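You operate a simulated robot arm through the tools that you are given. There is no shell and no other tool. Be economical: measure what you need, move in short steps, check, and stop when the job is done.

You are at the controls of a simulated two-armed robot. One attempt, no reset.

Task
Take the orange brush on the green work table and put it away on the packing bench. Open the drawer of the green table, take the yellow bush and leave it in the inside of the goods table drawer, then shut the drawer. Shut the collars drawer. Put the blue brush in the brown tub. Take the purple bush and put it on the top board of the grey parts shelf. Put the purple chock on the top board of the grey parts shelf. Pull the white drawer open. Any order will do. Set down upright: yellow bush, purple chock.

Only the result counts: the job must be done as asked and must still hold three seconds after the hand-in. Knocking over, shifting, dropping, spilling or breaking anything else fails it.

Robot
Two 7-joint arms with two-finger parallel grippers on one trunk, on a base that drives. Base frame: it is fixed to the floor where the robot stands at the start and does not move with it; the origin is under the middle of the robot, x ahead of it, y to its left, z up. Readings come in m, degrees, newtons and seconds.
The left shoulder is at the start at [0.06, 0.189, 1.178], the right one opposite. Places, roughly: blue brush (12x5x7 cm) [0.5, -4.2, 0.9]; brown tub (25x25x23 cm) [0.6, -2.5, 1]; collars drawer [0.4, -1.1, 0.7]; drawer of the green table [-2.8, 2.1, 0.6]; inside of the goods table drawer [-2.8, 2.1, 0.6]; orange brush (15x5x7 cm) [0.5, 0.2, 0.9]; packing bench [-4.1, 2.1, 0.7]; purple bush (5x5x4 cm) [0.6, -5.5, 0.7]; purple chock (13x9x11 cm) [0.8, -6.2, 0.7]; top board of the grey parts shelf [0.8, -5.7, 1]; white drawer [-2.7, -6.4, 0.7]; yellow bush (4x4x6 cm) [0.4, 0.1, 0.8]. Payload 3.43 kg a hand.
Tool frame (each hand has its own): the origin (TCP) lies between the finger pads and is the grasp point; the fingertips stand 0.03 m ahead of it; z points along the fingers, y is the line along which they close. Largest opening 0.094 m; finger width 0.028, thickness 0.01; the body of the gripper, 0.05 by 0.096 m, starts 0.055 m behind the TCP.
Orientation is that of the tool frame in the base frame, as a unit quaternion [w, x, y, z]. With the fingers straight down and closing along the base's y, the tool's x points along the base's -x, its y along +y and its z along -z.

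Tools
- The arms move only by the tool play_rows. It takes "left_targets", "right_targets" or both (then of equal length, played together; a hand with none holds still); each is a list of rows, each an object (a shift or turn left out is 0, a gripper value left out holds the last) with "xyz": the shift along the tool's x, y, z in m, a list of three; "rotation": the turn, a rotation vector about the tool's x, y, z in degrees, a list of three; "gripper": the gripper command, from -1 (fully open) to 1 (shut), values between in proportion. In form: [{"xyz": [x, y, z], "rotation": [wx, wy, wz], "gripper": gripper}, ...]. A call has 1 to 12 rows; each row shifts and turns the commanded pose from where the row before left it, along the tool's axes as they then stand. A row lasts 0.2 s, in which the tool goes at most 0.05 m and 8.6 degrees; a call with a longer step from one row to the next is refused whole, and so is a gripper value outside its range. Where a pose cannot be reached the arm comes as near as it can. A force on the tool above 40 N (or 10 N above the force at the start of the call, whichever is more), or a blocked arm, ends the call early, and 0.2 s more pass. The fingers move at their own pace (about 0.153 m/s each) and stop on an object; they squeeze with about 32 N. The grip force told is the motor's: it shows also when the fingers shut on nothing. Time passes only in rows, and 0.2 s behind the last, so rows that do not move let the fingers close. The reply holds the time, the measured pose of the TCP, the force on the tool along the base axes, the opening and the grip force, in the units named above and with some noise, with the torque about the TCP (base axes, N m) and any sound that the robot's microphone picked up.
- Cameras (640 x 400 px; columns grow to the right, rows downward): "scene" is now at [0.0222, -0.0017, 1.7161]; the picture's right is [0.18, -0.98, 0.00], its down [-0.86, -0.15, -0.50] and it looks along [0.49, 0.09, -0.87] (base axes); focal length 250 px, centre (320, 200). "left" rides on the left gripper at [0.076, -0.014, -0.102] in its tool frame; the picture's right is [0.18, 0.98, 0.00], its down [-0.75, 0.14, -0.64] and it looks along [-0.63, 0.12, 0.77] (tool axes); focal length 243 px, centre (320, 200). "right" rides on the right gripper at [0.076, 0.014, -0.103] in its tool frame; the picture's right is [-0.18, 0.98, 0.00], its down [-0.75, -0.14, -0.64] and it looks along [-0.63, -0.12, 0.77] (tool axes); focal length 243 px, centre (320, 200).
- get_image(camera): a new picture of that camera. No time passes.
- raise_lower(by): slides the trunk up (or, below 0, down) by that many m; the arms and the scene camera ride with it, the base frame stays. It gives what a move gives, with no picture.
- base_move(legs): drives the robot by 1 to 6 legs, each [ahead, left, turn to the left] in m, m and degrees, along the robot's own axes; the way and the turn of a leg run together, so that a leg with both is an arc; at most 1.5 m and 180 degrees a leg. The arms and the cameras ride along, it lands a little off, and it stops where it bumps. It gives what a move gives.
- head_to(pan, tilt): turns the head with the scene camera to pan (to the left, within 86 degrees either way) and tilt (down, from -29 to 69), counted from straight ahead of the robot. It gives what a move gives.
- pixel_to_xyz(camera, pixels): for up to 12 pixels [column, row] of the newest picture of that camera ("zoom" is the newest enlarged one), the place [x, y, z] in the base frame of the surface seen there, good to about 0.002 m, but the place of the scene camera against the robot may be out by one fixed shift of up to 0.025 m in any direction. No time passes.
- close_up(camera, box): a new picture of the part [left, top, right, bottom] of that camera's present view, enlarged. No time passes.
- hand_in(): hands the job in; it is judged then, once.

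Go step by step. Measure first, check grasps and placings, and put right what went wrong. The budget is 138 turns and 180 pictures, counting those below and the enlarged ones. Unless the task says otherwise, let go and move clear before handing in.

The tools are called after "Emit:" as a command line: name --argument value ..., lists and objects as JSON in quotes. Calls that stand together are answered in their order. play_rows: Moves the arms, as the interface text tells. Its arguments: {"type":"object","properties":{"left_targets":{"type":"array","items":{"type":"object","properties":{"xyz":{"type":"array","items":{"type":"number"}},"rotation":{"type":"array","items":{"type":"number"}},"gripper":{"type":"number"}}}},"right_targets":{"type":"array","items":{"type":"object","properties":{"xyz":{"type":"array","items":{"type":"number"}},"rotation":{"type":"array","items":{"type":"number"}},"gripper":{"type":"number"}}}}},"required":[]} The other tools are called the same way: raise_lower (by) slides the trunk up or down; base_move (legs) drives the base; head_to (pan, tilt) turns the head that bears the scene camera; get_image (camera) takes a picture; pixel_to_xyz (camera, pixels) gives the place of the surface under pixels of a picture; close_up (camera, box) takes an enlarged picture of a part of a camera's view; hand_in () hands the job in.

At the start:

```text
t: 0.0
left_tool_pos: [0.2922, 0.2929, 1.1578]
left_ee_rot: [0.0, 0.001, 1.0, 0.0]
left_contact_force: [-0.1, -0.3, 0.2]
left_moment: [-0.02, -0.01, -0.02]
left_finger_gap: 0.0941
left_finger_force: 0.0
right_tool_pos: [0.3478, -0.0189, 1.1203]
right_ee_rot: [0.0, 0.0, 1.0, 0.001]
right_contact_force: [1.2, 0.4, 0.0]
right_moment: [-0.03, -0.02, 0.03]
right_finger_gap: 0.0938
right_finger_force: 0.1
trunk travel left (down, up): [-0.85, 0.14]
robot x, y, heading: [0.0041, 0.0015, -0.0]
head pan, tilt: [10.1, 60.3]
```

scene: 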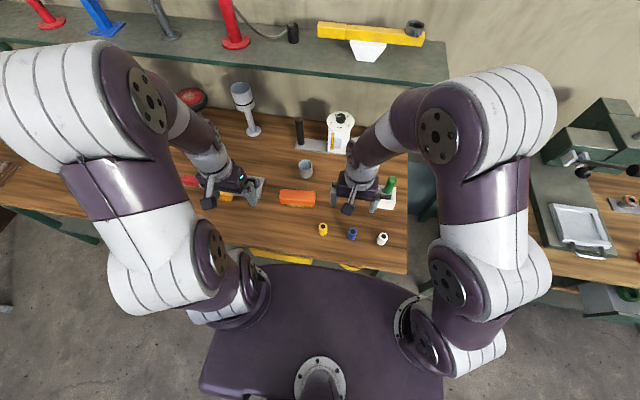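
right: 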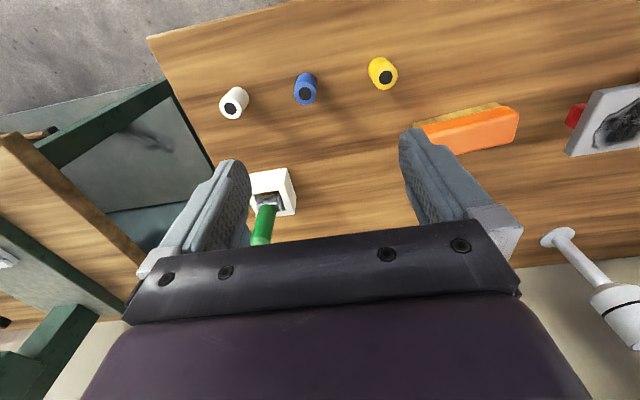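
left: 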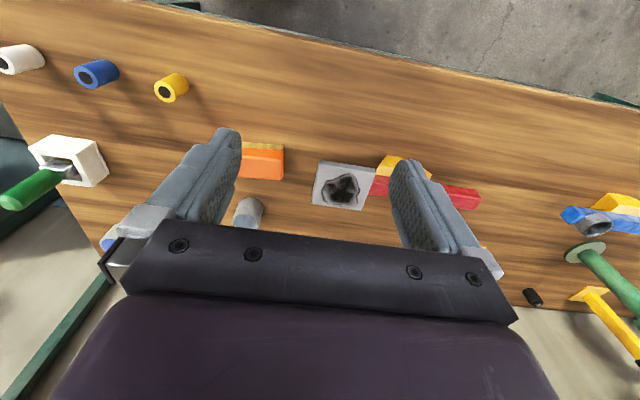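

The yellow bush is at scene (322,229) and right (383,73). The orange brush is at scene (297,198) and right (478,130). I'll measure both.

Emit:
pixel_to_xyz --camera "right" --pixels '[[387, 77], [380, 62], [480, 132], [415, 125], [518, 112], [460, 110], [455, 152], [305, 94], [440, 60]]'

Emit:
close_up --camera "right" --box '[340, 40, 560, 178]'

Emit:
close_up --camera "scene" --box '[160, 130, 420, 293]'

```text
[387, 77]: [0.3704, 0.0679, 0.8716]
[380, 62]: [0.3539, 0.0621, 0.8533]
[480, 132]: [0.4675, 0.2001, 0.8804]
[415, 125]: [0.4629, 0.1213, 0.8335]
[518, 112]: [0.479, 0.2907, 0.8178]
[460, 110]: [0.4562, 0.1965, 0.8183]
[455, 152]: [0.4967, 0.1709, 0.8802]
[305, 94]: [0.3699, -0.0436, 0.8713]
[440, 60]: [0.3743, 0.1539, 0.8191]
```

```text
2.90 times, centred on (450, 109) of right
```

zoom: 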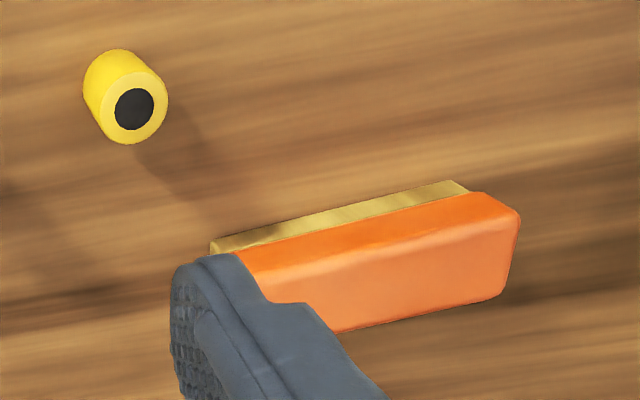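

```text
2.45 times, centred on (290, 212) of scene
```

zoom: 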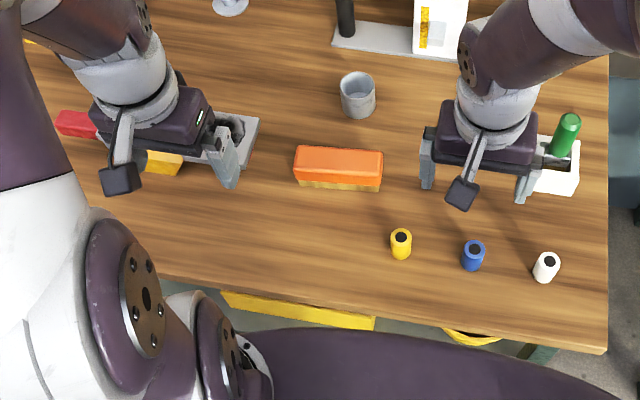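

The table top is at z≈0.818, the brush top at 0.88 and the bush top at 0.872. I'll measure the brush's outline and calibrate the scene camera's shift against the bush.

Emit:
pixel_to_xyz --camera "zoom" --pixels '[[401, 237], [298, 150], [296, 174], [381, 180], [382, 154], [338, 163], [340, 184], [473, 247], [300, 290], [600, 350], [300, 305]]'

Emit:
get_image --camera "left"

Emit:
pixel_to_xyz --camera "left" --pixels '[[166, 90], [282, 150], [282, 178], [263, 146], [262, 165], [246, 178], [245, 150]]'

```text
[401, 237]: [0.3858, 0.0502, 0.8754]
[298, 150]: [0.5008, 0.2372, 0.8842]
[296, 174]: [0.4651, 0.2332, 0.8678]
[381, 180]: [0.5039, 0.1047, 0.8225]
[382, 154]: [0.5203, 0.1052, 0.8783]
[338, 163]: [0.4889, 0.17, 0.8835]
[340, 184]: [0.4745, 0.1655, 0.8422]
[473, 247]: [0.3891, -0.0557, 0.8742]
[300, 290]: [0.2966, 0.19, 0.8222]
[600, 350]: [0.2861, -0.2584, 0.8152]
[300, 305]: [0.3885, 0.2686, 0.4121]
```

```text
174 pictures are left
```

left: 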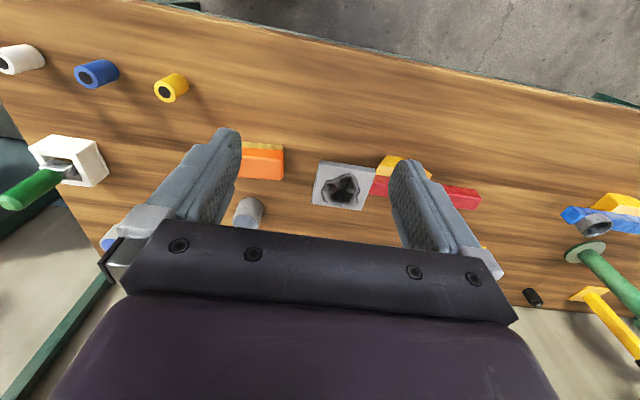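

```text
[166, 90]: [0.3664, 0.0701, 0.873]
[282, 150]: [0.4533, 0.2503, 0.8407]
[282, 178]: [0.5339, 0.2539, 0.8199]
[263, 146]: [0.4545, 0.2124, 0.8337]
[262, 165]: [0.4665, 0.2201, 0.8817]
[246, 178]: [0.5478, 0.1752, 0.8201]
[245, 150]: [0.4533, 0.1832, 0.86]
```

Comparing cameras, the scene camera reads true + (0.017, -0.017, 0.004). The brush centre is about (0.476, 0.188), with its long axis near y. The plan is to carry the bush in the right hand and the brush in the left. I'll start by turning the left hand and placing the right hand above the bush.

Emit:
pixel_to_xyz --camera "zoom" --pixels '[[350, 112], [375, 105], [342, 92], [215, 150], [235, 160]]'

Emit:
play_rows --left_targets '[{"rotation": [0, 0, 8.5], "gripper": -0.6}, {"rotation": [0, 0, 8.5]}, {"rotation": [0, 0, 8.5]}, {"rotation": [0, 0, 8.5]}, {"rotation": [0, 0, 8.5]}, {"rotation": [0, 0, 8.5]}, {"rotation": [0, 0, 8.5]}, {"rotation": [0, 0, 8.5]}, {"rotation": [0, 0, 8.5]}, {"rotation": [0, 0, 8.5]}]' --right_targets '[{"xyz": [-0.0105, 0.0435, 0], "gripper": -1}, {"xyz": [-0.0105, 0.0435, 0]}, {"xyz": [0, 0, 0.04]}, {"xyz": [0, 0, 0.04]}, {"xyz": [0, 0, 0.04]}, {"xyz": [0, 0, 0.04]}, {}, {}, {}, {}]'

Emit:
get_image --camera "right"

Emit:
get_image --camera "left"

```text
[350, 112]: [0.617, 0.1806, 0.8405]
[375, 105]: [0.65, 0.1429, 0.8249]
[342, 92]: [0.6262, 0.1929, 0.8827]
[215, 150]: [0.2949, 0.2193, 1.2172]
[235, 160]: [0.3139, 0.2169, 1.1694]
```

```text
t: 2.2
left_tool_pos: [0.2906, 0.2927, 1.1588]
left_ee_rot: [-0.001, 0.676, 0.737, 0.0]
left_contact_force: [1.2, 0.0, -0.3]
left_moment: [-0.03, -0.05, 0.01]
left_finger_gap: 0.0755
left_finger_force: 0.0
right_tool_pos: [0.3664, 0.0681, 0.9636]
right_ee_rot: [0.0, 0.0, 1.0, -0.001]
right_contact_force: [-0.3, -0.1, -0.4]
right_moment: [0.03, 0.03, -0.01]
right_finger_gap: 0.0941
right_finger_force: 0.0
trunk travel left (down, up): [-0.85, 0.14]
robot x, y, heading: [-0.0001, -0.0034, -0.1]
head pan, tilt: [10.1, 60.3]
```

```text
173 pictures are left
```

right: 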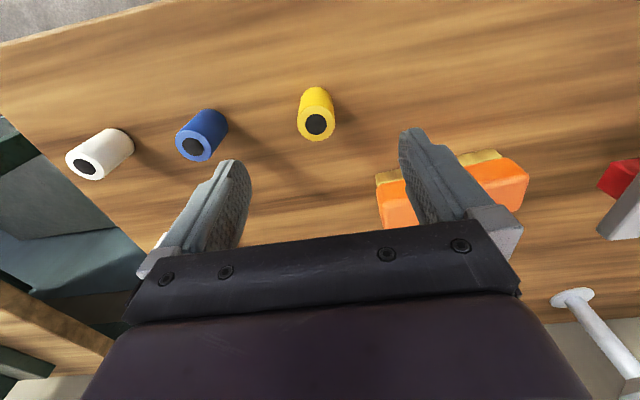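

```text
172 pictures are left
```

left: 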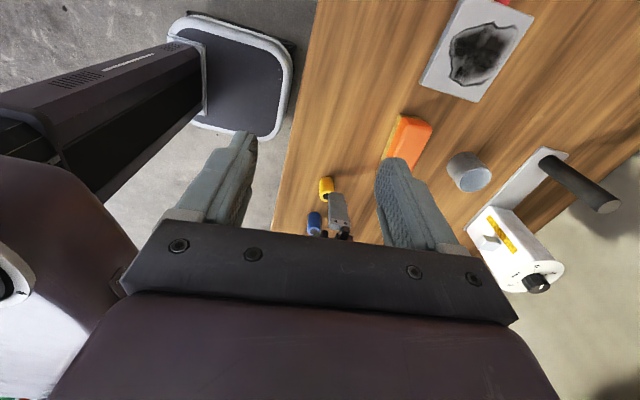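

The right hand is above the bush, and I'll verify its position from pixel (316,124) before descending.

Emit:
pixel_to_xyz --camera "right" --pixels '[[316, 124], [303, 126], [330, 126], [316, 88], [317, 138]]'

Emit:
pixel_to_xyz --camera "left" --pixels '[[404, 115], [432, 125], [395, 118], [385, 155], [410, 140], [425, 150]]'

```text
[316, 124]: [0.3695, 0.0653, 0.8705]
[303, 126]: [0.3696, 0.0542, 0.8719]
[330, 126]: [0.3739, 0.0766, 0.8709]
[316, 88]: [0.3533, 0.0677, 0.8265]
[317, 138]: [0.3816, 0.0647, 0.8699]
```

```text
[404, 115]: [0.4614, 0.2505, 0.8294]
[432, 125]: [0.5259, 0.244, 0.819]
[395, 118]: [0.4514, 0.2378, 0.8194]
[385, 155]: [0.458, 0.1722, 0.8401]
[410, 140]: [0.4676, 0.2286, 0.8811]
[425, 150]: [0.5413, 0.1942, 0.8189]
```

The bush centre is (0.370, 0.066). I'll descend to grasp it and then lift.

Emit:
play_rows --right_targets '[{"xyz": [-0.004, -0.002, 0.03]}, {"xyz": [0, 0, 0.036]}, {"xyz": [0, 0, 0.0356]}, {"gripper": 1}, {"gripper": 1}, {"gripper": 1}, {"gripper": 1}]'

Emit:
get_image --camera "right"

```text
t: 3.8
left_tool_pos: [0.2915, 0.2931, 1.1597]
left_ee_rot: [0.0, 0.675, 0.738, 0.0]
left_contact_force: [-0.1, -0.9, 0.3]
left_moment: [0.01, -0.03, -0.02]
left_finger_gap: 0.0754
left_finger_force: 0.1
right_tool_pos: [0.3718, 0.0641, 0.86]
right_ee_rot: [0.0, -0.001, 1.0, 0.0]
right_contact_force: [0.1, 0.0, 0.4]
right_moment: [-0.02, 0.01, 0.01]
right_finger_gap: 0.031
right_finger_force: 32.3
trunk travel left (down, up): [-0.85, 0.14]
robot x, y, heading: [0.0024, 0.0022, 0.0]
head pan, tilt: [10.1, 60.3]
```

```text
171 pictures are left
```

right: 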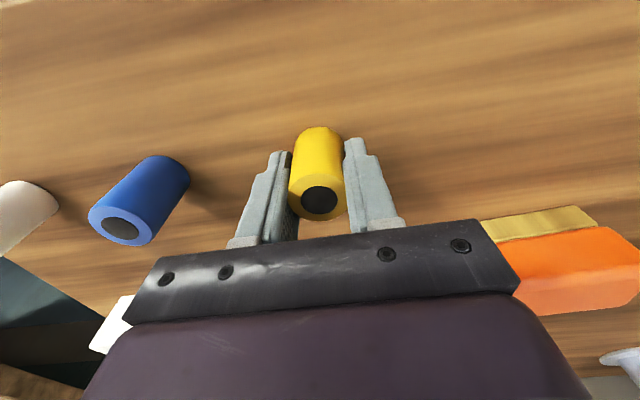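

The bush is gripped with a 0.031 gap. I'll lift it and move the right hand aside, then bring the left hand over the brush.

Emit:
play_rows --right_targets '[{"xyz": [0, 0, -0.04], "gripper": 1}, {"xyz": [0, 0, -0.045]}, {"xyz": [0, 0, -0.045]}, {"xyz": [0, 0, -0.045]}, {"xyz": [0, 0, -0.045]}, {"xyz": [0, -0.045, -0.01]}, {"xyz": [0, -0.045, 0]}, {"xyz": [0, -0.045, 0]}, {}, {}, {}, {}]' --left_targets '[{}, {}, {}, {}, {}, {}, {"xyz": [-0.0201, 0.0293, 0]}, {"xyz": [-0.0201, 0.0293, 0]}, {"xyz": [-0.0201, 0.0293, 0]}, {"xyz": [-0.0201, 0.0293, 0.03]}, {"xyz": [-0.0201, 0.0293, 0.04]}, {"xyz": [-0.0201, 0.0293, 0.04]}]'

Emit:
get_image --camera "left"

```text
refused: row 11 steps farther than a row can; nothing moved
```

```text
170 pictures are left
```

left: 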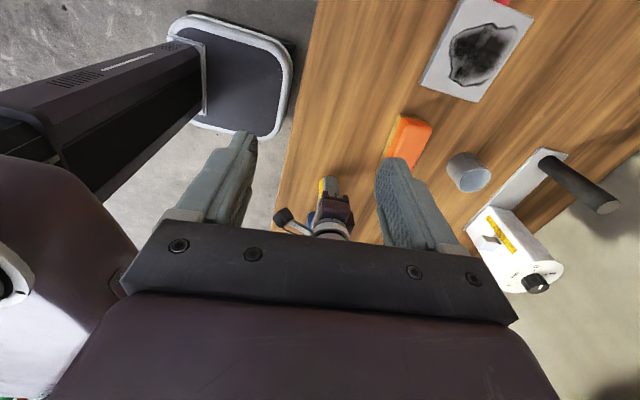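

That call was refused because a step was too long, so I'll use smaller down-steps.

Emit:
play_rows --right_targets '[{"xyz": [0, 0, -0.04], "gripper": 1}, {"xyz": [0, 0, -0.045]}, {"xyz": [0, 0, -0.045]}, {"xyz": [0, 0, -0.045]}, {"xyz": [0, 0, -0.045]}, {"xyz": [0, -0.045, -0.01]}, {"xyz": [0, -0.045, 0]}, {"xyz": [0, -0.045, 0]}, {}, {}, {}, {}]' --left_targets '[{}, {}, {}, {}, {}, {}, {"xyz": [-0.0201, 0.0293, 0]}, {"xyz": [-0.0201, 0.0293, 0]}, {"xyz": [-0.0201, 0.0293, 0]}, {"xyz": [-0.0201, 0.0293, 0.03]}, {"xyz": [-0.0201, 0.0293, 0.03]}, {"xyz": [-0.0201, 0.0293, 0.03]}]'

Emit:
get_image --camera "left"

Emit:
get_image --camera "scene"

```text
t: 6.4
left_tool_pos: [0.4819, 0.1876, 1.0695]
left_ee_rot: [0.0, 0.675, 0.737, -0.001]
left_contact_force: [0.2, 0.5, -0.7]
left_moment: [0.0, 0.0, -0.01]
left_finger_gap: 0.0753
left_finger_force: 0.0
right_tool_pos: [0.3732, -0.0692, 1.0861]
right_ee_rot: [-0.001, -0.001, 1.0, 0.0]
right_contact_force: [-0.1, -0.5, -0.4]
right_moment: [-0.03, 0.03, 0.01]
right_finger_gap: 0.0311
right_finger_force: 31.8
trunk travel left (down, up): [-0.85, 0.14]
robot x, y, heading: [0.0014, 0.0001, -0.2]
head pan, tilt: [10.1, 60.3]
```

```text
169 pictures are left
```

left: 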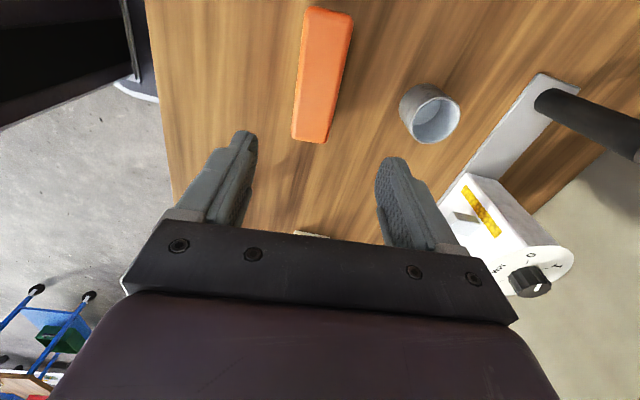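

```text
168 pictures are left
```

scene: 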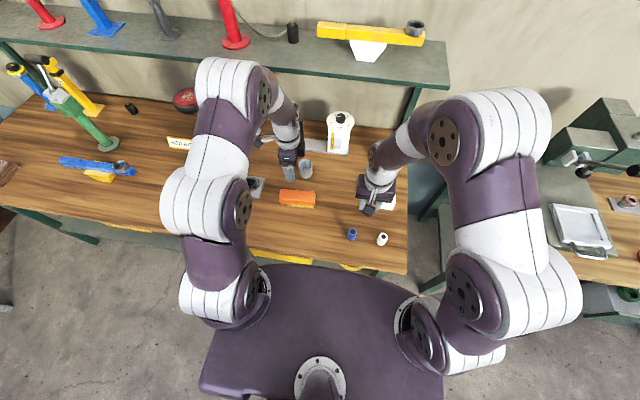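

The brush is in view at (293–352, 8–140). I'll measure its corners.

Emit:
pixel_to_xyz --camera "left" --pixels '[[309, 12], [348, 20], [326, 136], [294, 134], [322, 70], [301, 70], [341, 74]]'

```text
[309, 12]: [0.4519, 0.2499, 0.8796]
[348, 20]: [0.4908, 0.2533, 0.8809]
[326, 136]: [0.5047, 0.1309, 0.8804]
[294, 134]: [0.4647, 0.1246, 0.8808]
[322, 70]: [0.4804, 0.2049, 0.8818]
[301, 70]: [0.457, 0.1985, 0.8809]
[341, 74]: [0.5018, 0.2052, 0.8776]
```

The brush centre is (0.478, 0.190) and the hand is aligned. I'll descend and grip.

Emit:
play_rows --left_targets '[{"xyz": [-0.002, -0.003, 0.042]}, {"xyz": [0, 0, 0.042]}, {"xyz": [0, 0, 0.042]}, {"xyz": [0, 0, 0.042]}, {"xyz": [0, 0, 0.041]}, {}, {"gripper": 1}, {"gripper": 1}, {"gripper": 1}, {"gripper": 1}]'

Emit:
get_image --camera "left"

```text
t: 8.6
left_tool_pos: [0.4771, 0.1845, 0.8593]
left_ee_rot: [0.0, 0.676, 0.737, 0.0]
left_contact_force: [0.1, 0.1, 0.2]
left_moment: [-0.01, 0.02, 0.03]
left_finger_gap: 0.0542
left_finger_force: 32.1
right_tool_pos: [0.3715, -0.0682, 1.087]
right_ee_rot: [0.001, 0.0, 1.0, 0.0]
right_contact_force: [-0.3, 0.1, -0.2]
right_moment: [-0.01, 0.01, -0.01]
right_finger_gap: 0.0305
right_finger_force: 32.5
trunk travel left (down, up): [-0.85, 0.14]
robot x, y, heading: [-0.0021, -0.0009, 0.1]
head pan, tilt: [10.1, 60.3]
```

```text
167 pictures are left
```

left: 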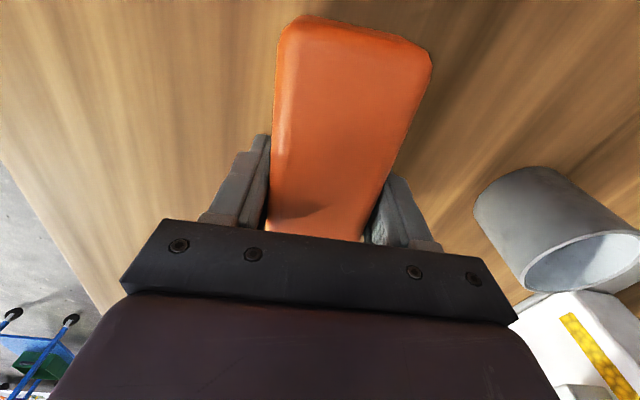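

The brush is gripped with a 0.054 gap. I'll lift it and bring both hands in.

Emit:
play_rows --left_targets '[{"xyz": [0, 0, -0.045]}, {"xyz": [0, 0, -0.045]}, {"xyz": [0, 0, -0.045]}, {"xyz": [0, 0, -0.045]}, {"xyz": [0, 0, -0.045]}, {"xyz": [0.004, -0.045, 0]}, {"xyz": [0.004, -0.045, 0]}, {"xyz": [0.004, -0.045, 0]}, {"xyz": [0.03, 0, 0]}, {"xyz": [0.03, 0, 0]}, {}]' --right_targets '[{}, {}, {}, {}, {"xyz": [0, -0.04, 0]}, {"xyz": [0.03, -0.03, 0]}, {"xyz": [0.03, -0.03, 0]}, {}, {}, {}, {}]'

Emit:
head_to --pan 80 --tilt 20

Emit:
get_image --camera "scene"

Emit:
head_to --pan -80 --tilt 20

Emit:
get_image --camera "scene"

```text
t: 11.0
left_tool_pos: [0.334, 0.2461, 1.0873]
left_ee_rot: [0.0, 0.676, 0.737, 0.001]
left_contact_force: [0.8, 0.0, -1.6]
left_moment: [0.0, 0.01, -0.01]
left_finger_gap: 0.0538
left_finger_force: 31.8
right_tool_pos: [0.313, -0.1713, 1.0847]
right_ee_rot: [0.0, 0.0, 1.0, 0.0]
right_contact_force: [-0.4, -0.7, -0.5]
right_moment: [-0.04, 0.01, 0.0]
right_finger_gap: 0.0305
right_finger_force: 32.4
trunk travel left (down, up): [-0.85, 0.14]
robot x, y, heading: [-0.0039, 0.0019, 0.0]
head pan, tilt: [10.1, 60.3]
```

```text
t: 12.4
left_tool_pos: [0.3348, 0.2459, 1.087]
left_ee_rot: [0.0, 0.675, 0.737, 0.0]
left_contact_force: [-0.5, -0.1, -1.6]
left_moment: [-0.04, -0.02, -0.01]
left_finger_gap: 0.0541
left_finger_force: 32.0
right_tool_pos: [0.3126, -0.1709, 1.0848]
right_ee_rot: [0.0, 0.0, 1.0, -0.001]
right_contact_force: [0.3, 0.3, -0.3]
right_moment: [0.02, -0.01, -0.01]
right_finger_gap: 0.0303
right_finger_force: 31.4
trunk travel left (down, up): [-0.85, 0.14]
robot x, y, heading: [0.0013, -0.0005, -0.0]
head pan, tilt: [80.0, 20.0]
```

```text
166 pictures are left
```

scene: 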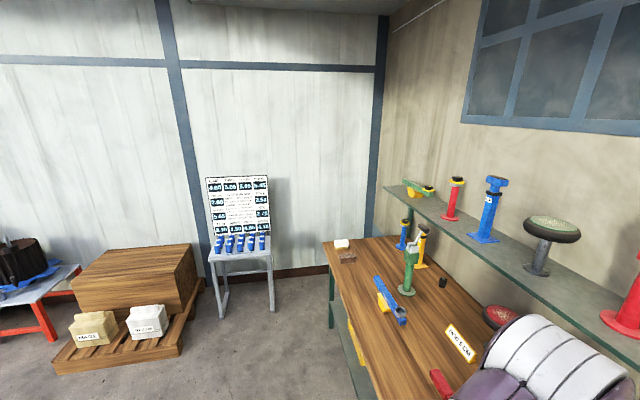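

```text
t: 14.9
left_tool_pos: [0.3351, 0.2464, 1.0868]
left_ee_rot: [0.0, 0.675, 0.738, 0.0]
left_contact_force: [0.2, 0.0, -2.6]
left_moment: [-0.01, 0.0, -0.01]
left_finger_gap: 0.0537
left_finger_force: 32.3
right_tool_pos: [0.3132, -0.1718, 1.0856]
right_ee_rot: [0.0, 0.0, 1.0, 0.0]
right_contact_force: [0.2, 0.0, -1.1]
right_moment: [-0.03, -0.02, -0.01]
right_finger_gap: 0.0302
right_finger_force: 31.9
trunk travel left (down, up): [-0.85, 0.14]
robot x, y, heading: [0.0025, -0.0029, -0.2]
head pan, tilt: [-80.0, 20.0]
```

```text
165 pictures are left
```

scene: 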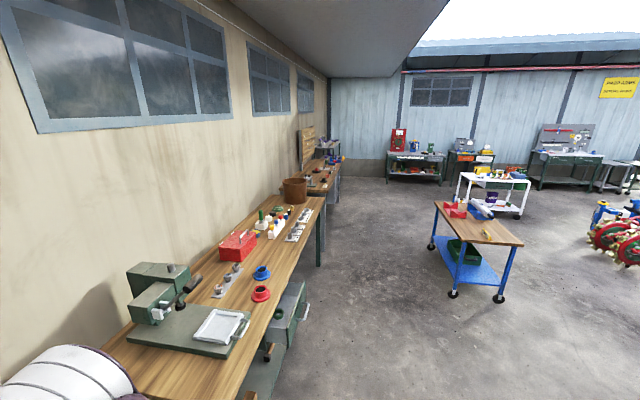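

The collars drawer is seen open at right, (290,310). I'll back away from the table, turn left and look for the packing bench.

Emit:
base_move --legs '[[-0.45, 0, 0], [0, 0, 140]]'

Emit:
head_to --pan 0 --tilt 25

Emit:
get_image --camera "scene"

```text
t: 23.3
left_tool_pos: [-0.8554, 0.0356, 1.0875]
left_ee_rot: [-0.001, -0.451, 0.892, 0.0]
left_contact_force: [-0.5, -0.4, -1.5]
left_moment: [0.0, 0.04, 0.0]
left_finger_gap: 0.0541
left_finger_force: 32.5
right_tool_pos: [-0.5665, 0.3339, 1.0864]
right_ee_rot: [0.0, 0.935, -0.354, 0.0]
right_contact_force: [-0.5, 0.2, -0.8]
right_moment: [0.0, -0.04, -0.02]
right_finger_gap: 0.0304
right_finger_force: 32.4
trunk travel left (down, up): [-0.85, 0.14]
robot x, y, heading: [-0.4446, -0.0015, 138.7]
head pan, tilt: [-80.0, 20.0]
```

```text
t: 24.8
left_tool_pos: [-0.857, 0.0371, 1.0869]
left_ee_rot: [0.0, -0.45, 0.893, 0.0]
left_contact_force: [0.5, 0.1, -0.6]
left_moment: [-0.01, -0.01, -0.01]
left_finger_gap: 0.0539
left_finger_force: 32.3
right_tool_pos: [-0.5647, 0.3335, 1.0849]
right_ee_rot: [0.0, 0.935, -0.353, 0.001]
right_contact_force: [0.6, -0.1, -0.1]
right_moment: [0.01, 0.03, -0.01]
right_finger_gap: 0.0301
right_finger_force: 31.5
trunk travel left (down, up): [-0.85, 0.14]
robot x, y, heading: [-0.4464, 0.0007, 138.6]
head pan, tilt: [0.0, 25.0]
```

```text
164 pictures are left
```

scene: 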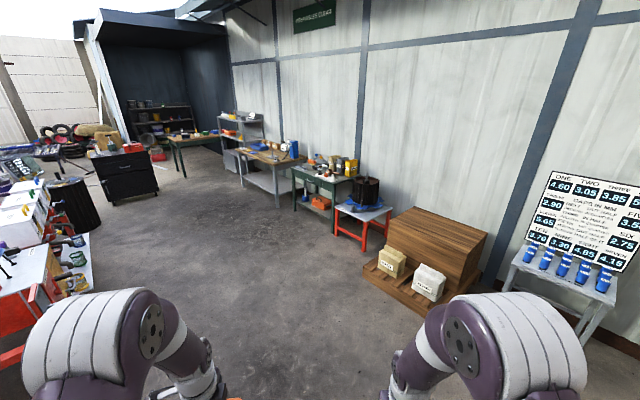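

I can see a green table at (322,185) and a wooden bench at (270,160). I'll measure and zoom.

Emit:
close_up --camera "scene" --box '[160, 90, 400, 240]'

Emit:
pixel_to_xyz --camera "scene" --pixels '[[322, 178], [270, 158], [300, 175], [335, 235], [195, 136], [245, 155], [360, 215], [110, 160], [45, 290]]'

```text
2.67 times, centred on (280, 165) of scene
```

zoom: 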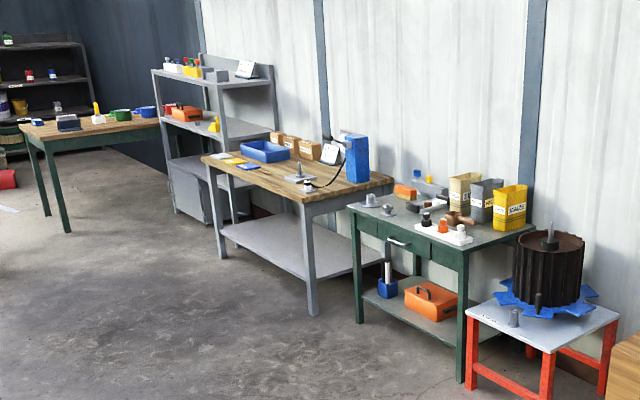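

```text
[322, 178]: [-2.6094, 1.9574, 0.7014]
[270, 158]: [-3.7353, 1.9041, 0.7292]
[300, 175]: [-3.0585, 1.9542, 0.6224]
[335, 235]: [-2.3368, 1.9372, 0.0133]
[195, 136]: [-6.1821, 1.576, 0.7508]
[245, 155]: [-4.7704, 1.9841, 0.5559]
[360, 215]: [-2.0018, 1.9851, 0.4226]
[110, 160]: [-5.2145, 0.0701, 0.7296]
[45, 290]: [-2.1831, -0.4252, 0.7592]
```

The green table's front is at y≈1.93, spanning x -3.1…-2.35. The bench beyond it spans roughly x -4.6…-3.3. I'll drive to in front of the bench.

Emit:
base_move --legs '[[0, 0, 21.4], [1.5, 0, 0], [1.5, 0, 0], [0.5, 0, 0], [0, 0, -70]]'

Emit:
head_to --pan 0 --tilt 40

Emit:
get_image --camera "scene"

```text
t: 46.2
left_tool_pos: [-3.9489, 1.6291, 1.0858]
left_ee_rot: [0.0, -0.004, 1.0, 0.001]
left_contact_force: [0.8, 0.2, -1.3]
left_moment: [-0.01, 0.02, 0.02]
left_finger_gap: 0.054
left_finger_force: 31.7
right_tool_pos: [-3.5342, 1.5757, 1.0865]
right_ee_rot: [0.0, -0.678, 0.735, 0.001]
right_contact_force: [0.5, -0.4, -0.2]
right_moment: [0.04, 0.02, -0.04]
right_finger_gap: 0.03
right_finger_force: 32.0
trunk travel left (down, up): [-0.85, 0.14]
robot x, y, heading: [-3.7282, 1.2759, 85.3]
head pan, tilt: [0.0, 25.0]
```

```text
t: 46.9
left_tool_pos: [-3.948, 1.6301, 1.0856]
left_ee_rot: [0.0, -0.005, 1.0, 0.0]
left_contact_force: [0.0, -0.4, -1.9]
left_moment: [0.03, 0.0, -0.01]
left_finger_gap: 0.0538
left_finger_force: 31.9
right_tool_pos: [-3.5343, 1.5757, 1.087]
right_ee_rot: [0.0, -0.678, 0.735, -0.001]
right_contact_force: [-1.2, 1.1, -0.8]
right_moment: [0.01, -0.02, -0.03]
right_finger_gap: 0.0299
right_finger_force: 31.9
trunk travel left (down, up): [-0.85, 0.14]
robot x, y, heading: [-3.731, 1.2766, 85.3]
head pan, tilt: [0.0, 40.0]
```

```text
162 pictures are left
```

scene: 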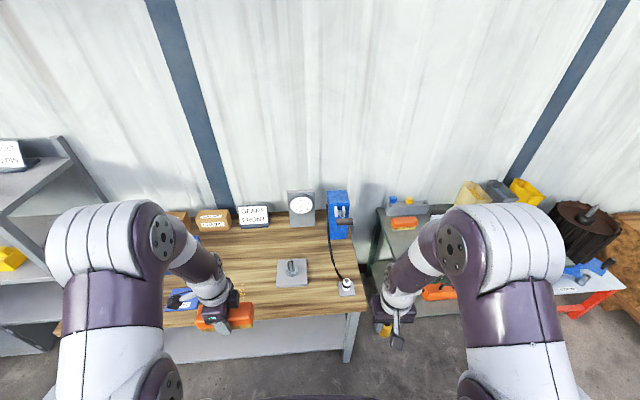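

The bench is clear around pixel (250,285), left of the grey plate at (292,272). I'll measure that.

Emit:
pixel_to_xyz --camera "scene" --pixels '[[262, 260], [262, 300], [262, 316], [245, 265], [279, 287], [300, 305], [320, 312], [220, 250], [336, 285], [306, 262], [345, 293]]'

Emit:
close_up --camera "scene" --box '[140, 180, 380, 330]'

Emit:
get_image --camera "left"

```text
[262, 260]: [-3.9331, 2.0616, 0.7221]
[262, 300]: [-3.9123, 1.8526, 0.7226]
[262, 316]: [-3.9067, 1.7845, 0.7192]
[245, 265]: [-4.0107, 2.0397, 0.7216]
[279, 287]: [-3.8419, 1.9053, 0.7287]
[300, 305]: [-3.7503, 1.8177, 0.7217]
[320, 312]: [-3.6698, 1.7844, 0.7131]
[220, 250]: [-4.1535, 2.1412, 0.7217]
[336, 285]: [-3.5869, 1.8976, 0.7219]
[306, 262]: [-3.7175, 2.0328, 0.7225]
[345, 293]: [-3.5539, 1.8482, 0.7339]
```

```text
2.67 times, centred on (260, 255) of scene
```

zoom: 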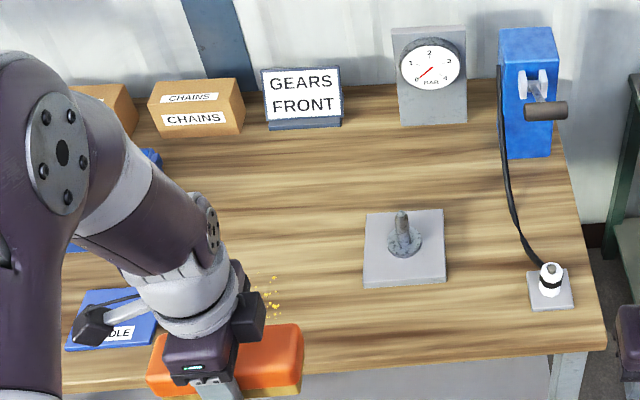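

```text
160 pictures are left
```

left: 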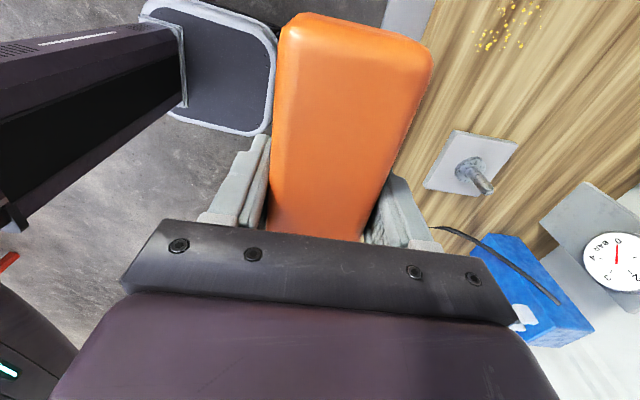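

The bench top is at z≈0.718 with its edge at y≈1.77. I'll drive 0.22 ahead and target the brush at (-4.0, 1.98), between the blue label and the grey plate.

Emit:
base_move --legs '[[0.22, 0, 0]]'

Emit:
get_image --camera "left"

Emit:
get_image --camera "scene"

```text
t: 48.6
left_tool_pos: [-3.9302, 1.8513, 1.0863]
left_ee_rot: [0.0, -0.004, 1.0, -0.001]
left_contact_force: [-0.2, -0.4, -1.1]
left_moment: [0.01, 0.01, 0.0]
left_finger_gap: 0.0541
left_finger_force: 32.1
right_tool_pos: [-3.5167, 1.7982, 1.085]
right_ee_rot: [0.0, -0.678, 0.735, 0.0]
right_contact_force: [1.0, -0.4, -0.3]
right_moment: [0.0, 0.0, 0.01]
right_finger_gap: 0.0298
right_finger_force: 32.2
trunk travel left (down, up): [-0.85, 0.14]
robot x, y, heading: [-3.7143, 1.497, 85.6]
head pan, tilt: [0.0, 40.0]
```

```text
159 pictures are left
```

left: 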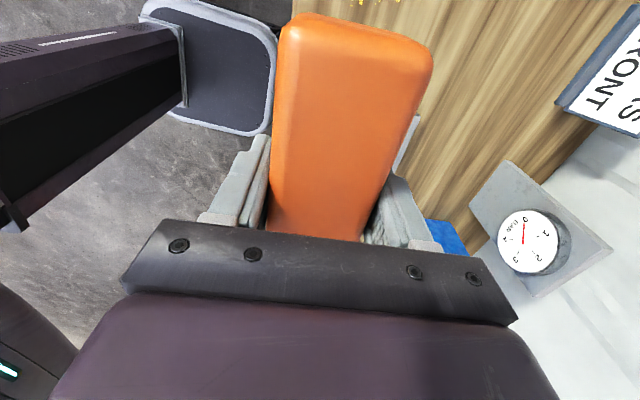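

```text
158 pictures are left
```

scene: 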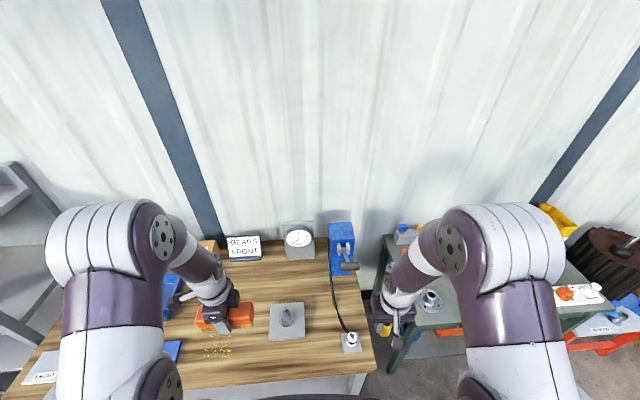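

I'll move over and down to 7 mm above the bench.

Emit:
play_rows --left_targets '[{"xyz": [0.0233, 0.0433, 0]}, {"xyz": [0.0233, 0.0433, 0]}, {"xyz": [0.0233, 0.0433, 0]}, {"xyz": [0, 0, 0.04]}, {"xyz": [0, 0, 0.04]}, {"xyz": [0, 0, 0.04]}, {"xyz": [0, 0, 0.04]}, {"xyz": [0, 0, 0.04]}, {"xyz": [0, 0, 0.04]}, {"xyz": [0, 0, 0.04]}, {"xyz": [0, 0, 0.04]}]'

Emit:
get_image --camera "left"

Emit:
close_up --camera "scene" --box '[140, 210, 380, 360]'

```text
t: 51.0
left_tool_pos: [-4.0014, 1.9833, 0.7669]
left_ee_rot: [0.001, -0.005, 1.0, -0.001]
left_contact_force: [0.4, 0.0, -1.2]
left_moment: [-0.01, -0.03, 0.0]
left_finger_gap: 0.0538
left_finger_force: 31.9
right_tool_pos: [-3.5164, 1.7993, 1.0861]
right_ee_rot: [0.0, -0.679, 0.734, 0.0]
right_contact_force: [-0.6, -0.4, -0.4]
right_moment: [0.02, 0.01, 0.0]
right_finger_gap: 0.03
right_finger_force: 31.9
trunk travel left (down, up): [-0.85, 0.14]
robot x, y, heading: [-3.7146, 1.4986, 85.5]
head pan, tilt: [0.0, 40.0]
```

```text
157 pictures are left
```

left: 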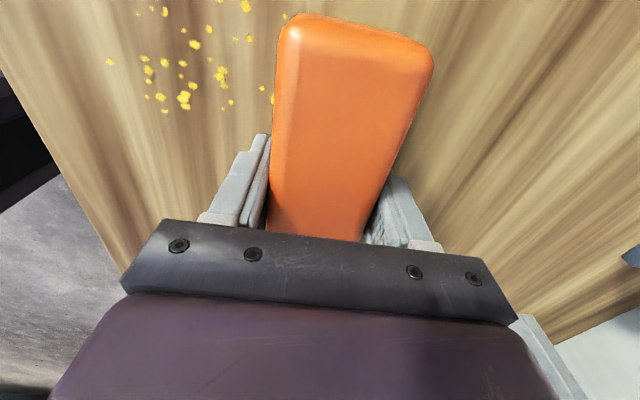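

```text
2.67 times, centred on (260, 285) of scene
```

zoom: 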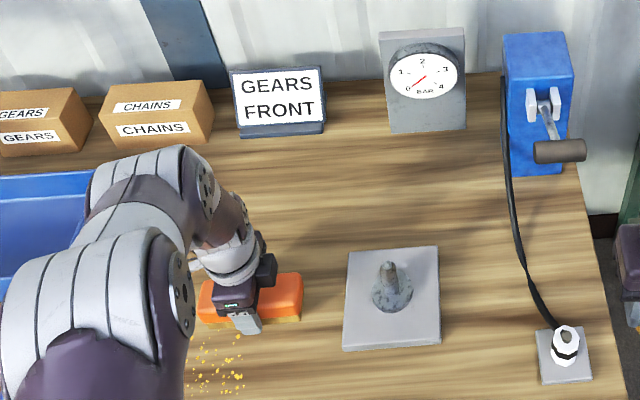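

The spot is clear of the plate and specks. I'll lower by small steps until contact, then release.

Emit:
pixel_to_xyz --camera "left" --pixels '[[480, 150], [150, 180], [350, 100]]'

Emit:
play_rows --left_targets '[{"xyz": [0, 0, 0.003]}, {"xyz": [0, 0, 0.002]}, {}]'

```text
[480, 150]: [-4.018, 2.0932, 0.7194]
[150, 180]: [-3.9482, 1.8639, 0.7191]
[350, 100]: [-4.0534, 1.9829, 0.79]
```

```text
t: 51.8
left_tool_pos: [-4.0025, 1.9819, 0.7623]
left_ee_rot: [-0.001, -0.006, 1.0, 0.0]
left_contact_force: [-0.8, -0.6, -2.0]
left_moment: [-0.01, 0.04, 0.03]
left_finger_gap: 0.0538
left_finger_force: 31.8
right_tool_pos: [-3.5174, 1.7981, 1.0847]
right_ee_rot: [0.001, -0.679, 0.734, 0.0]
right_contact_force: [0.5, 0.0, -0.8]
right_moment: [-0.06, 0.03, -0.01]
right_finger_gap: 0.0299
right_finger_force: 32.2
trunk travel left (down, up): [-0.85, 0.14]
robot x, y, heading: [-3.7131, 1.4999, 85.6]
head pan, tilt: [0.0, 40.0]
```

It's about 2 mm above the bench. I'll set it down, release and lift.

Emit:
play_rows --left_targets '[{"xyz": [0, 0, 0.002]}, {}, {"gripper": -0.8}, {}, {}, {"xyz": [0, 0, -0.04]}, {"xyz": [0, 0, -0.045]}, {"xyz": [0, 0, -0.045]}, {"xyz": [0, 0, -0.045]}, {"xyz": [0, 0, -0.045]}, {"xyz": [0, 0, -0.045]}, {"xyz": [0, 0, -0.045]}]'

Emit:
get_image --camera "left"

```text
t: 54.4
left_tool_pos: [-4.0009, 1.9815, 1.0701]
left_ee_rot: [0.0, -0.004, 1.0, 0.0]
left_contact_force: [-0.8, -0.3, 0.3]
left_moment: [0.01, 0.03, -0.01]
left_finger_gap: 0.0849
left_finger_force: 0.0
right_tool_pos: [-3.5158, 1.7979, 1.0849]
right_ee_rot: [0.0, -0.678, 0.735, 0.0]
right_contact_force: [0.4, 0.0, 0.4]
right_moment: [0.0, -0.02, 0.01]
right_finger_gap: 0.0299
right_finger_force: 32.2
trunk travel left (down, up): [-0.85, 0.14]
robot x, y, heading: [-3.712, 1.4998, 85.3]
head pan, tilt: [0.0, 40.0]
```

```text
155 pictures are left
```

left: 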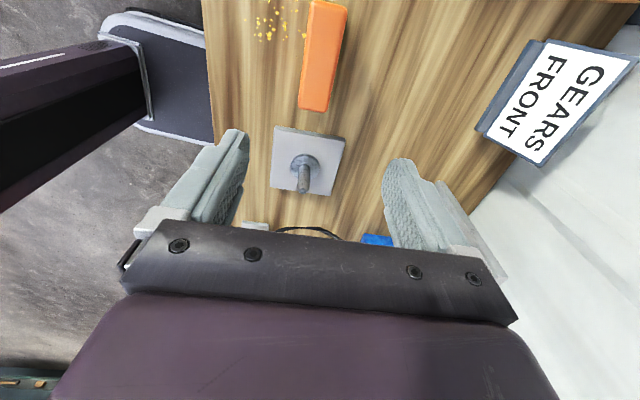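

The brush is placed. I'll retract, back off, and move across to the green table.

Emit:
play_rows --left_targets '[{"xyz": [-0.015, -0.045, 0]}, {"xyz": [-0.015, -0.045, 0]}, {"xyz": [-0.015, -0.045, 0]}, {"xyz": [-0.015, -0.045, 0]}]'

Emit:
base_move --legs '[[-0.4, 0, 0], [0, -1.0, 0], [0, 0, 4.5]]'

Emit:
get_image --camera "scene"

```text
t: 55.4
left_tool_pos: [-3.9414, 1.8, 1.0701]
left_ee_rot: [0.0, -0.003, 1.0, 0.001]
left_contact_force: [0.1, 0.0, 0.0]
left_moment: [0.02, 0.05, 0.0]
left_finger_gap: 0.0844
left_finger_force: 0.1
right_tool_pos: [-3.5161, 1.7976, 1.0861]
right_ee_rot: [0.001, -0.679, 0.734, 0.0]
right_contact_force: [-0.3, -0.3, 0.2]
right_moment: [0.05, -0.01, 0.0]
right_finger_gap: 0.0298
right_finger_force: 31.7
trunk travel left (down, up): [-0.85, 0.14]
robot x, y, heading: [-3.7097, 1.4975, 85.6]
head pan, tilt: [0.0, 40.0]
```

```text
t: 63.2
left_tool_pos: [-2.9858, 1.3079, 1.0691]
left_ee_rot: [0.001, -0.044, 0.999, 0.0]
left_contact_force: [0.1, 0.3, -0.9]
left_moment: [0.01, 0.01, -0.01]
left_finger_gap: 0.0849
left_finger_force: 0.0
right_tool_pos: [-2.5631, 1.3381, 1.0863]
right_ee_rot: [0.0, 0.707, -0.707, 0.0]
right_contact_force: [0.1, -0.6, -1.0]
right_moment: [0.01, 0.01, -0.01]
right_finger_gap: 0.0301
right_finger_force: 31.8
trunk travel left (down, up): [-0.85, 0.14]
robot x, y, heading: [-2.7304, 1.0203, 89.9]
head pan, tilt: [0.0, 40.0]
```

```text
154 pictures are left
```

scene: 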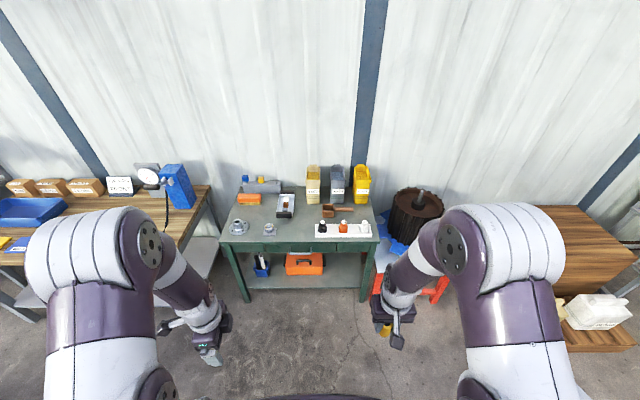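

Now I'm facing the green table, with its front at (220–375, 243). I'll zoom in on the drawer.

Emit:
close_up --camera "scene" --box '[210, 180, 390, 293]'

Emit:
pixel_to_xyz --camera "zoom" --pixels '[[40, 215], [590, 215], [300, 218], [205, 240], [300, 245], [400, 240], [290, 240]]'

```text
3.54 times, centred on (300, 236) of scene
```

zoom: 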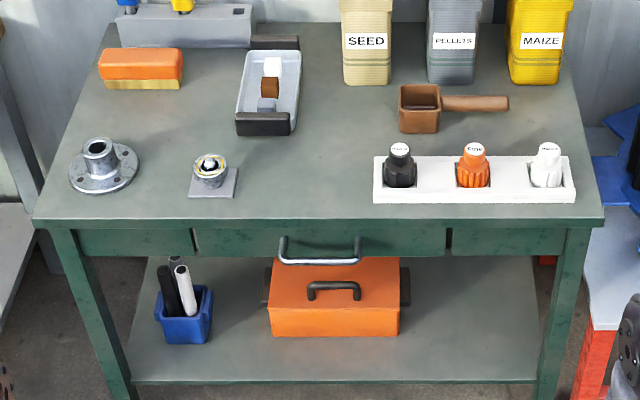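

```text
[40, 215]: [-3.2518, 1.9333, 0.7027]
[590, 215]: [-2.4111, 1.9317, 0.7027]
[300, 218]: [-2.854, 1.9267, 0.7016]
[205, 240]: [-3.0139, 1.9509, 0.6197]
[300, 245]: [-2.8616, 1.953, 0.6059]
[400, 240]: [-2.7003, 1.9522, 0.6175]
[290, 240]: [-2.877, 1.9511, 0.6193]
```

Emit:
pixel_to_xyz --camera "zoom" --pixels '[[281, 245], [300, 261], [320, 261], [340, 261], [357, 245], [320, 258], [320, 264], [195, 240], [448, 240], [320, 225], [281, 238], [358, 238]]'

```text
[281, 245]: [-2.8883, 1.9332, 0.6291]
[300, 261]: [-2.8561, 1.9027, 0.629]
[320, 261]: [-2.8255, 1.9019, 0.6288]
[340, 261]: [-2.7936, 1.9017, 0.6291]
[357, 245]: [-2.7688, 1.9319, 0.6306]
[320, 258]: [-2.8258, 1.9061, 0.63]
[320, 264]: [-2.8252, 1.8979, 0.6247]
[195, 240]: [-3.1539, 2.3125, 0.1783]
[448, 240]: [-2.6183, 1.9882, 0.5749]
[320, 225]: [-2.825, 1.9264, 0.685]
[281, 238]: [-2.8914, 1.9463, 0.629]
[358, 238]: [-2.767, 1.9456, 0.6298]
```

The drawer handle bar is at true x≈-2.843, y≈1.885, z≈0.622. I'll grip it horizontally with the left hand, so I'm turning that hand to point ahead while moving it forward.

Emit:
play_rows --left_targets '[{"rotation": [0, 0, 5], "xyz": [0, 0.03, 0]}, {"xyz": [0, 0.022, 0.002], "rotation": [-8.2, 0, 0]}, {"xyz": [0, 0.022, 0.005], "rotation": [-8.2, 0, 0]}, {"xyz": [0, 0.02, 0.01], "rotation": [-8.2, 0, 0]}, {"xyz": [0, 0.018, 0.013], "rotation": [-8.2, 0, 0]}, {"xyz": [0, 0.016, 0.016], "rotation": [-8.2, 0, 0]}, {"xyz": [0, 0.013, 0.018], "rotation": [-8.2, 0, 0]}, {"xyz": [0, 0.01, 0.02], "rotation": [-8.2, 0, 0]}, {"xyz": [0, 0.007, 0.021], "rotation": [-8.2, 0, 0]}, {"xyz": [0, 0.005, 0.022], "rotation": [-8.2, 0, 0]}, {"xyz": [0, 0.002, 0.022], "rotation": [-8.2, 0, 0]}, {"rotation": [-8, 0, 0]}]'

Emit:
get_image --camera "scene"

```text
t: 65.8
left_tool_pos: [-2.9672, 1.7136, 1.3465]
left_ee_rot: [0.0, -0.002, 0.762, 0.648]
left_contact_force: [0.1, 0.6, -0.8]
left_moment: [-0.03, 0.01, -0.01]
left_finger_gap: 0.0847
left_finger_force: 0.1
left hand out of reach, approached as far as the arm can: row 4, 5, 6, 7, 8, 9, 10, 11, 12
right_tool_pos: [-2.5631, 1.3375, 1.0854]
right_ee_rot: [0.0, -0.707, 0.708, 0.001]
right_contact_force: [0.3, 0.3, 0.1]
right_moment: [0.02, 0.01, 0.0]
right_finger_gap: 0.0301
right_finger_force: 32.1
trunk travel left (down, up): [-0.85, 0.14]
robot x, y, heading: [-2.7341, 1.0229, 90.1]
head pan, tilt: [0.0, 40.0]
```

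```text
152 pictures are left
```

scene: 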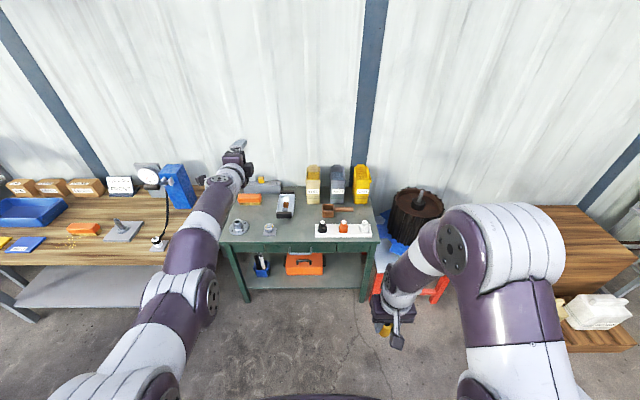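

The arm stretched up and out, to z 1.35. I'll see where it goes when brought back and down.

Emit:
play_rows --left_targets '[{}, {"xyz": [0, -0.03, -0.03]}, {"xyz": [0, -0.03, -0.03]}, {"xyz": [0, -0.03, -0.03]}]'

Emit:
get_image --camera "scene"

```text
t: 66.8
left_tool_pos: [-2.9829, 1.7103, 1.3231]
left_ee_rot: [-0.023, -0.022, 0.78, 0.625]
left_contact_force: [1.5, -0.4, 0.0]
left_moment: [-0.01, 0.01, 0.01]
left_finger_gap: 0.0845
left_finger_force: 0.1
left hand out of reach, approached as far as the arm can: row 2, 3, 4
right_tool_pos: [-2.5624, 1.3377, 1.0855]
right_ee_rot: [-0.001, 0.707, -0.707, 0.0]
right_contact_force: [-0.2, -0.1, 0.0]
right_moment: [-0.02, -0.02, 0.0]
right_finger_gap: 0.0301
right_finger_force: 32.4
trunk travel left (down, up): [-0.85, 0.14]
robot x, y, heading: [-2.7328, 1.0235, 89.9]
head pan, tilt: [0.0, 40.0]
```

```text
151 pictures are left
```

scene: 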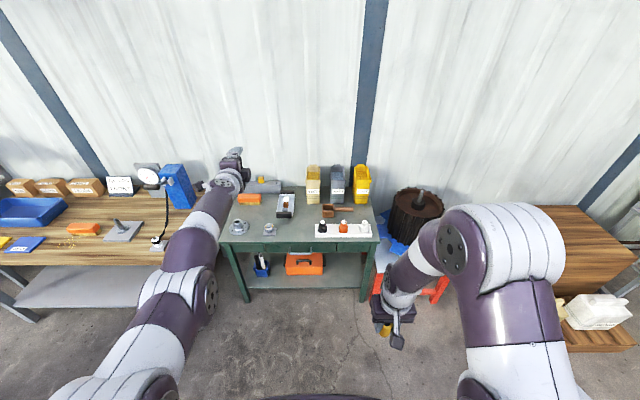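

The arm is stuck at the limit for that height. The hand can point ahead only near or above shoulder height, so I'll bring the commanded pose back to a reachable one and use a lowered trunk instead.

Emit:
play_rows --left_targets '[{"xyz": [0, 0.042, 0.022]}, {"xyz": [0, 0.042, 0.022]}, {"xyz": [0, 0.042, 0.022]}, {"xyz": [0, 0.042, 0.022]}, {"xyz": [0, 0.042, 0.022]}, {"xyz": [0, 0.042, 0.022]}, {"xyz": [0, 0.042, 0.022]}, {"xyz": [0, 0.042, 0.022]}]'

Emit:
get_image --camera "scene"

```text
t: 68.6
left_tool_pos: [-2.9702, 1.8181, 1.5088]
left_ee_rot: [-0.001, -0.002, 0.764, 0.645]
left_contact_force: [0.0, -0.3, -0.6]
left_moment: [0.03, -0.04, 0.02]
left_finger_gap: 0.0847
left_finger_force: 0.0
left hand out of reach, approached as far as the arm can: row 6, 7, 8
right_tool_pos: [-2.5635, 1.3389, 1.0843]
right_ee_rot: [-0.001, -0.707, 0.707, -0.001]
right_contact_force: [0.0, -0.4, 0.4]
right_moment: [-0.01, -0.03, -0.01]
right_finger_gap: 0.0301
right_finger_force: 31.9
trunk travel left (down, up): [-0.85, 0.14]
robot x, y, heading: [-2.7329, 1.0228, 89.8]
head pan, tilt: [0.0, 40.0]
```

```text
150 pictures are left
```

scene: 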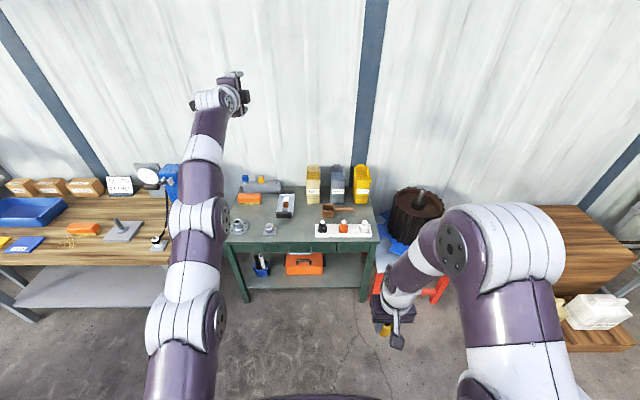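

The arm is back in its reachable region. I'll bring the hand down while easing the pitch to about 65°.

Emit:
play_rows --left_targets '[{"xyz": [0, -0.04, -0.015], "rotation": [2, 0, 0]}, {"xyz": [0, -0.04, -0.015], "rotation": [2, 0, 0]}, {"xyz": [0, -0.04, -0.015], "rotation": [2, 0, 0]}, {"xyz": [0, -0.04, -0.015], "rotation": [3, 0, 0]}, {"xyz": [0, -0.04, -0.01], "rotation": [3, 0, 0]}, {"xyz": [0, -0.04, -0.01], "rotation": [3, 0, 0]}]'

```text
t: 70.0
left_tool_pos: [-2.9714, 1.6761, 1.3005]
left_ee_rot: [0.0, -0.002, 0.841, 0.542]
left_contact_force: [-0.5, -0.2, 0.1]
left_moment: [0.05, 0.0, -0.01]
left_finger_gap: 0.0846
left_finger_force: 0.0
right_tool_pos: [-2.5625, 1.3358, 1.0856]
right_ee_rot: [0.0, 0.707, -0.707, 0.0]
right_contact_force: [0.5, -0.7, -0.7]
right_moment: [-0.04, 0.0, -0.01]
right_finger_gap: 0.03
right_finger_force: 32.7
trunk travel left (down, up): [-0.85, 0.14]
robot x, y, heading: [-2.7346, 1.0255, 89.9]
head pan, tilt: [0.0, 40.0]
```

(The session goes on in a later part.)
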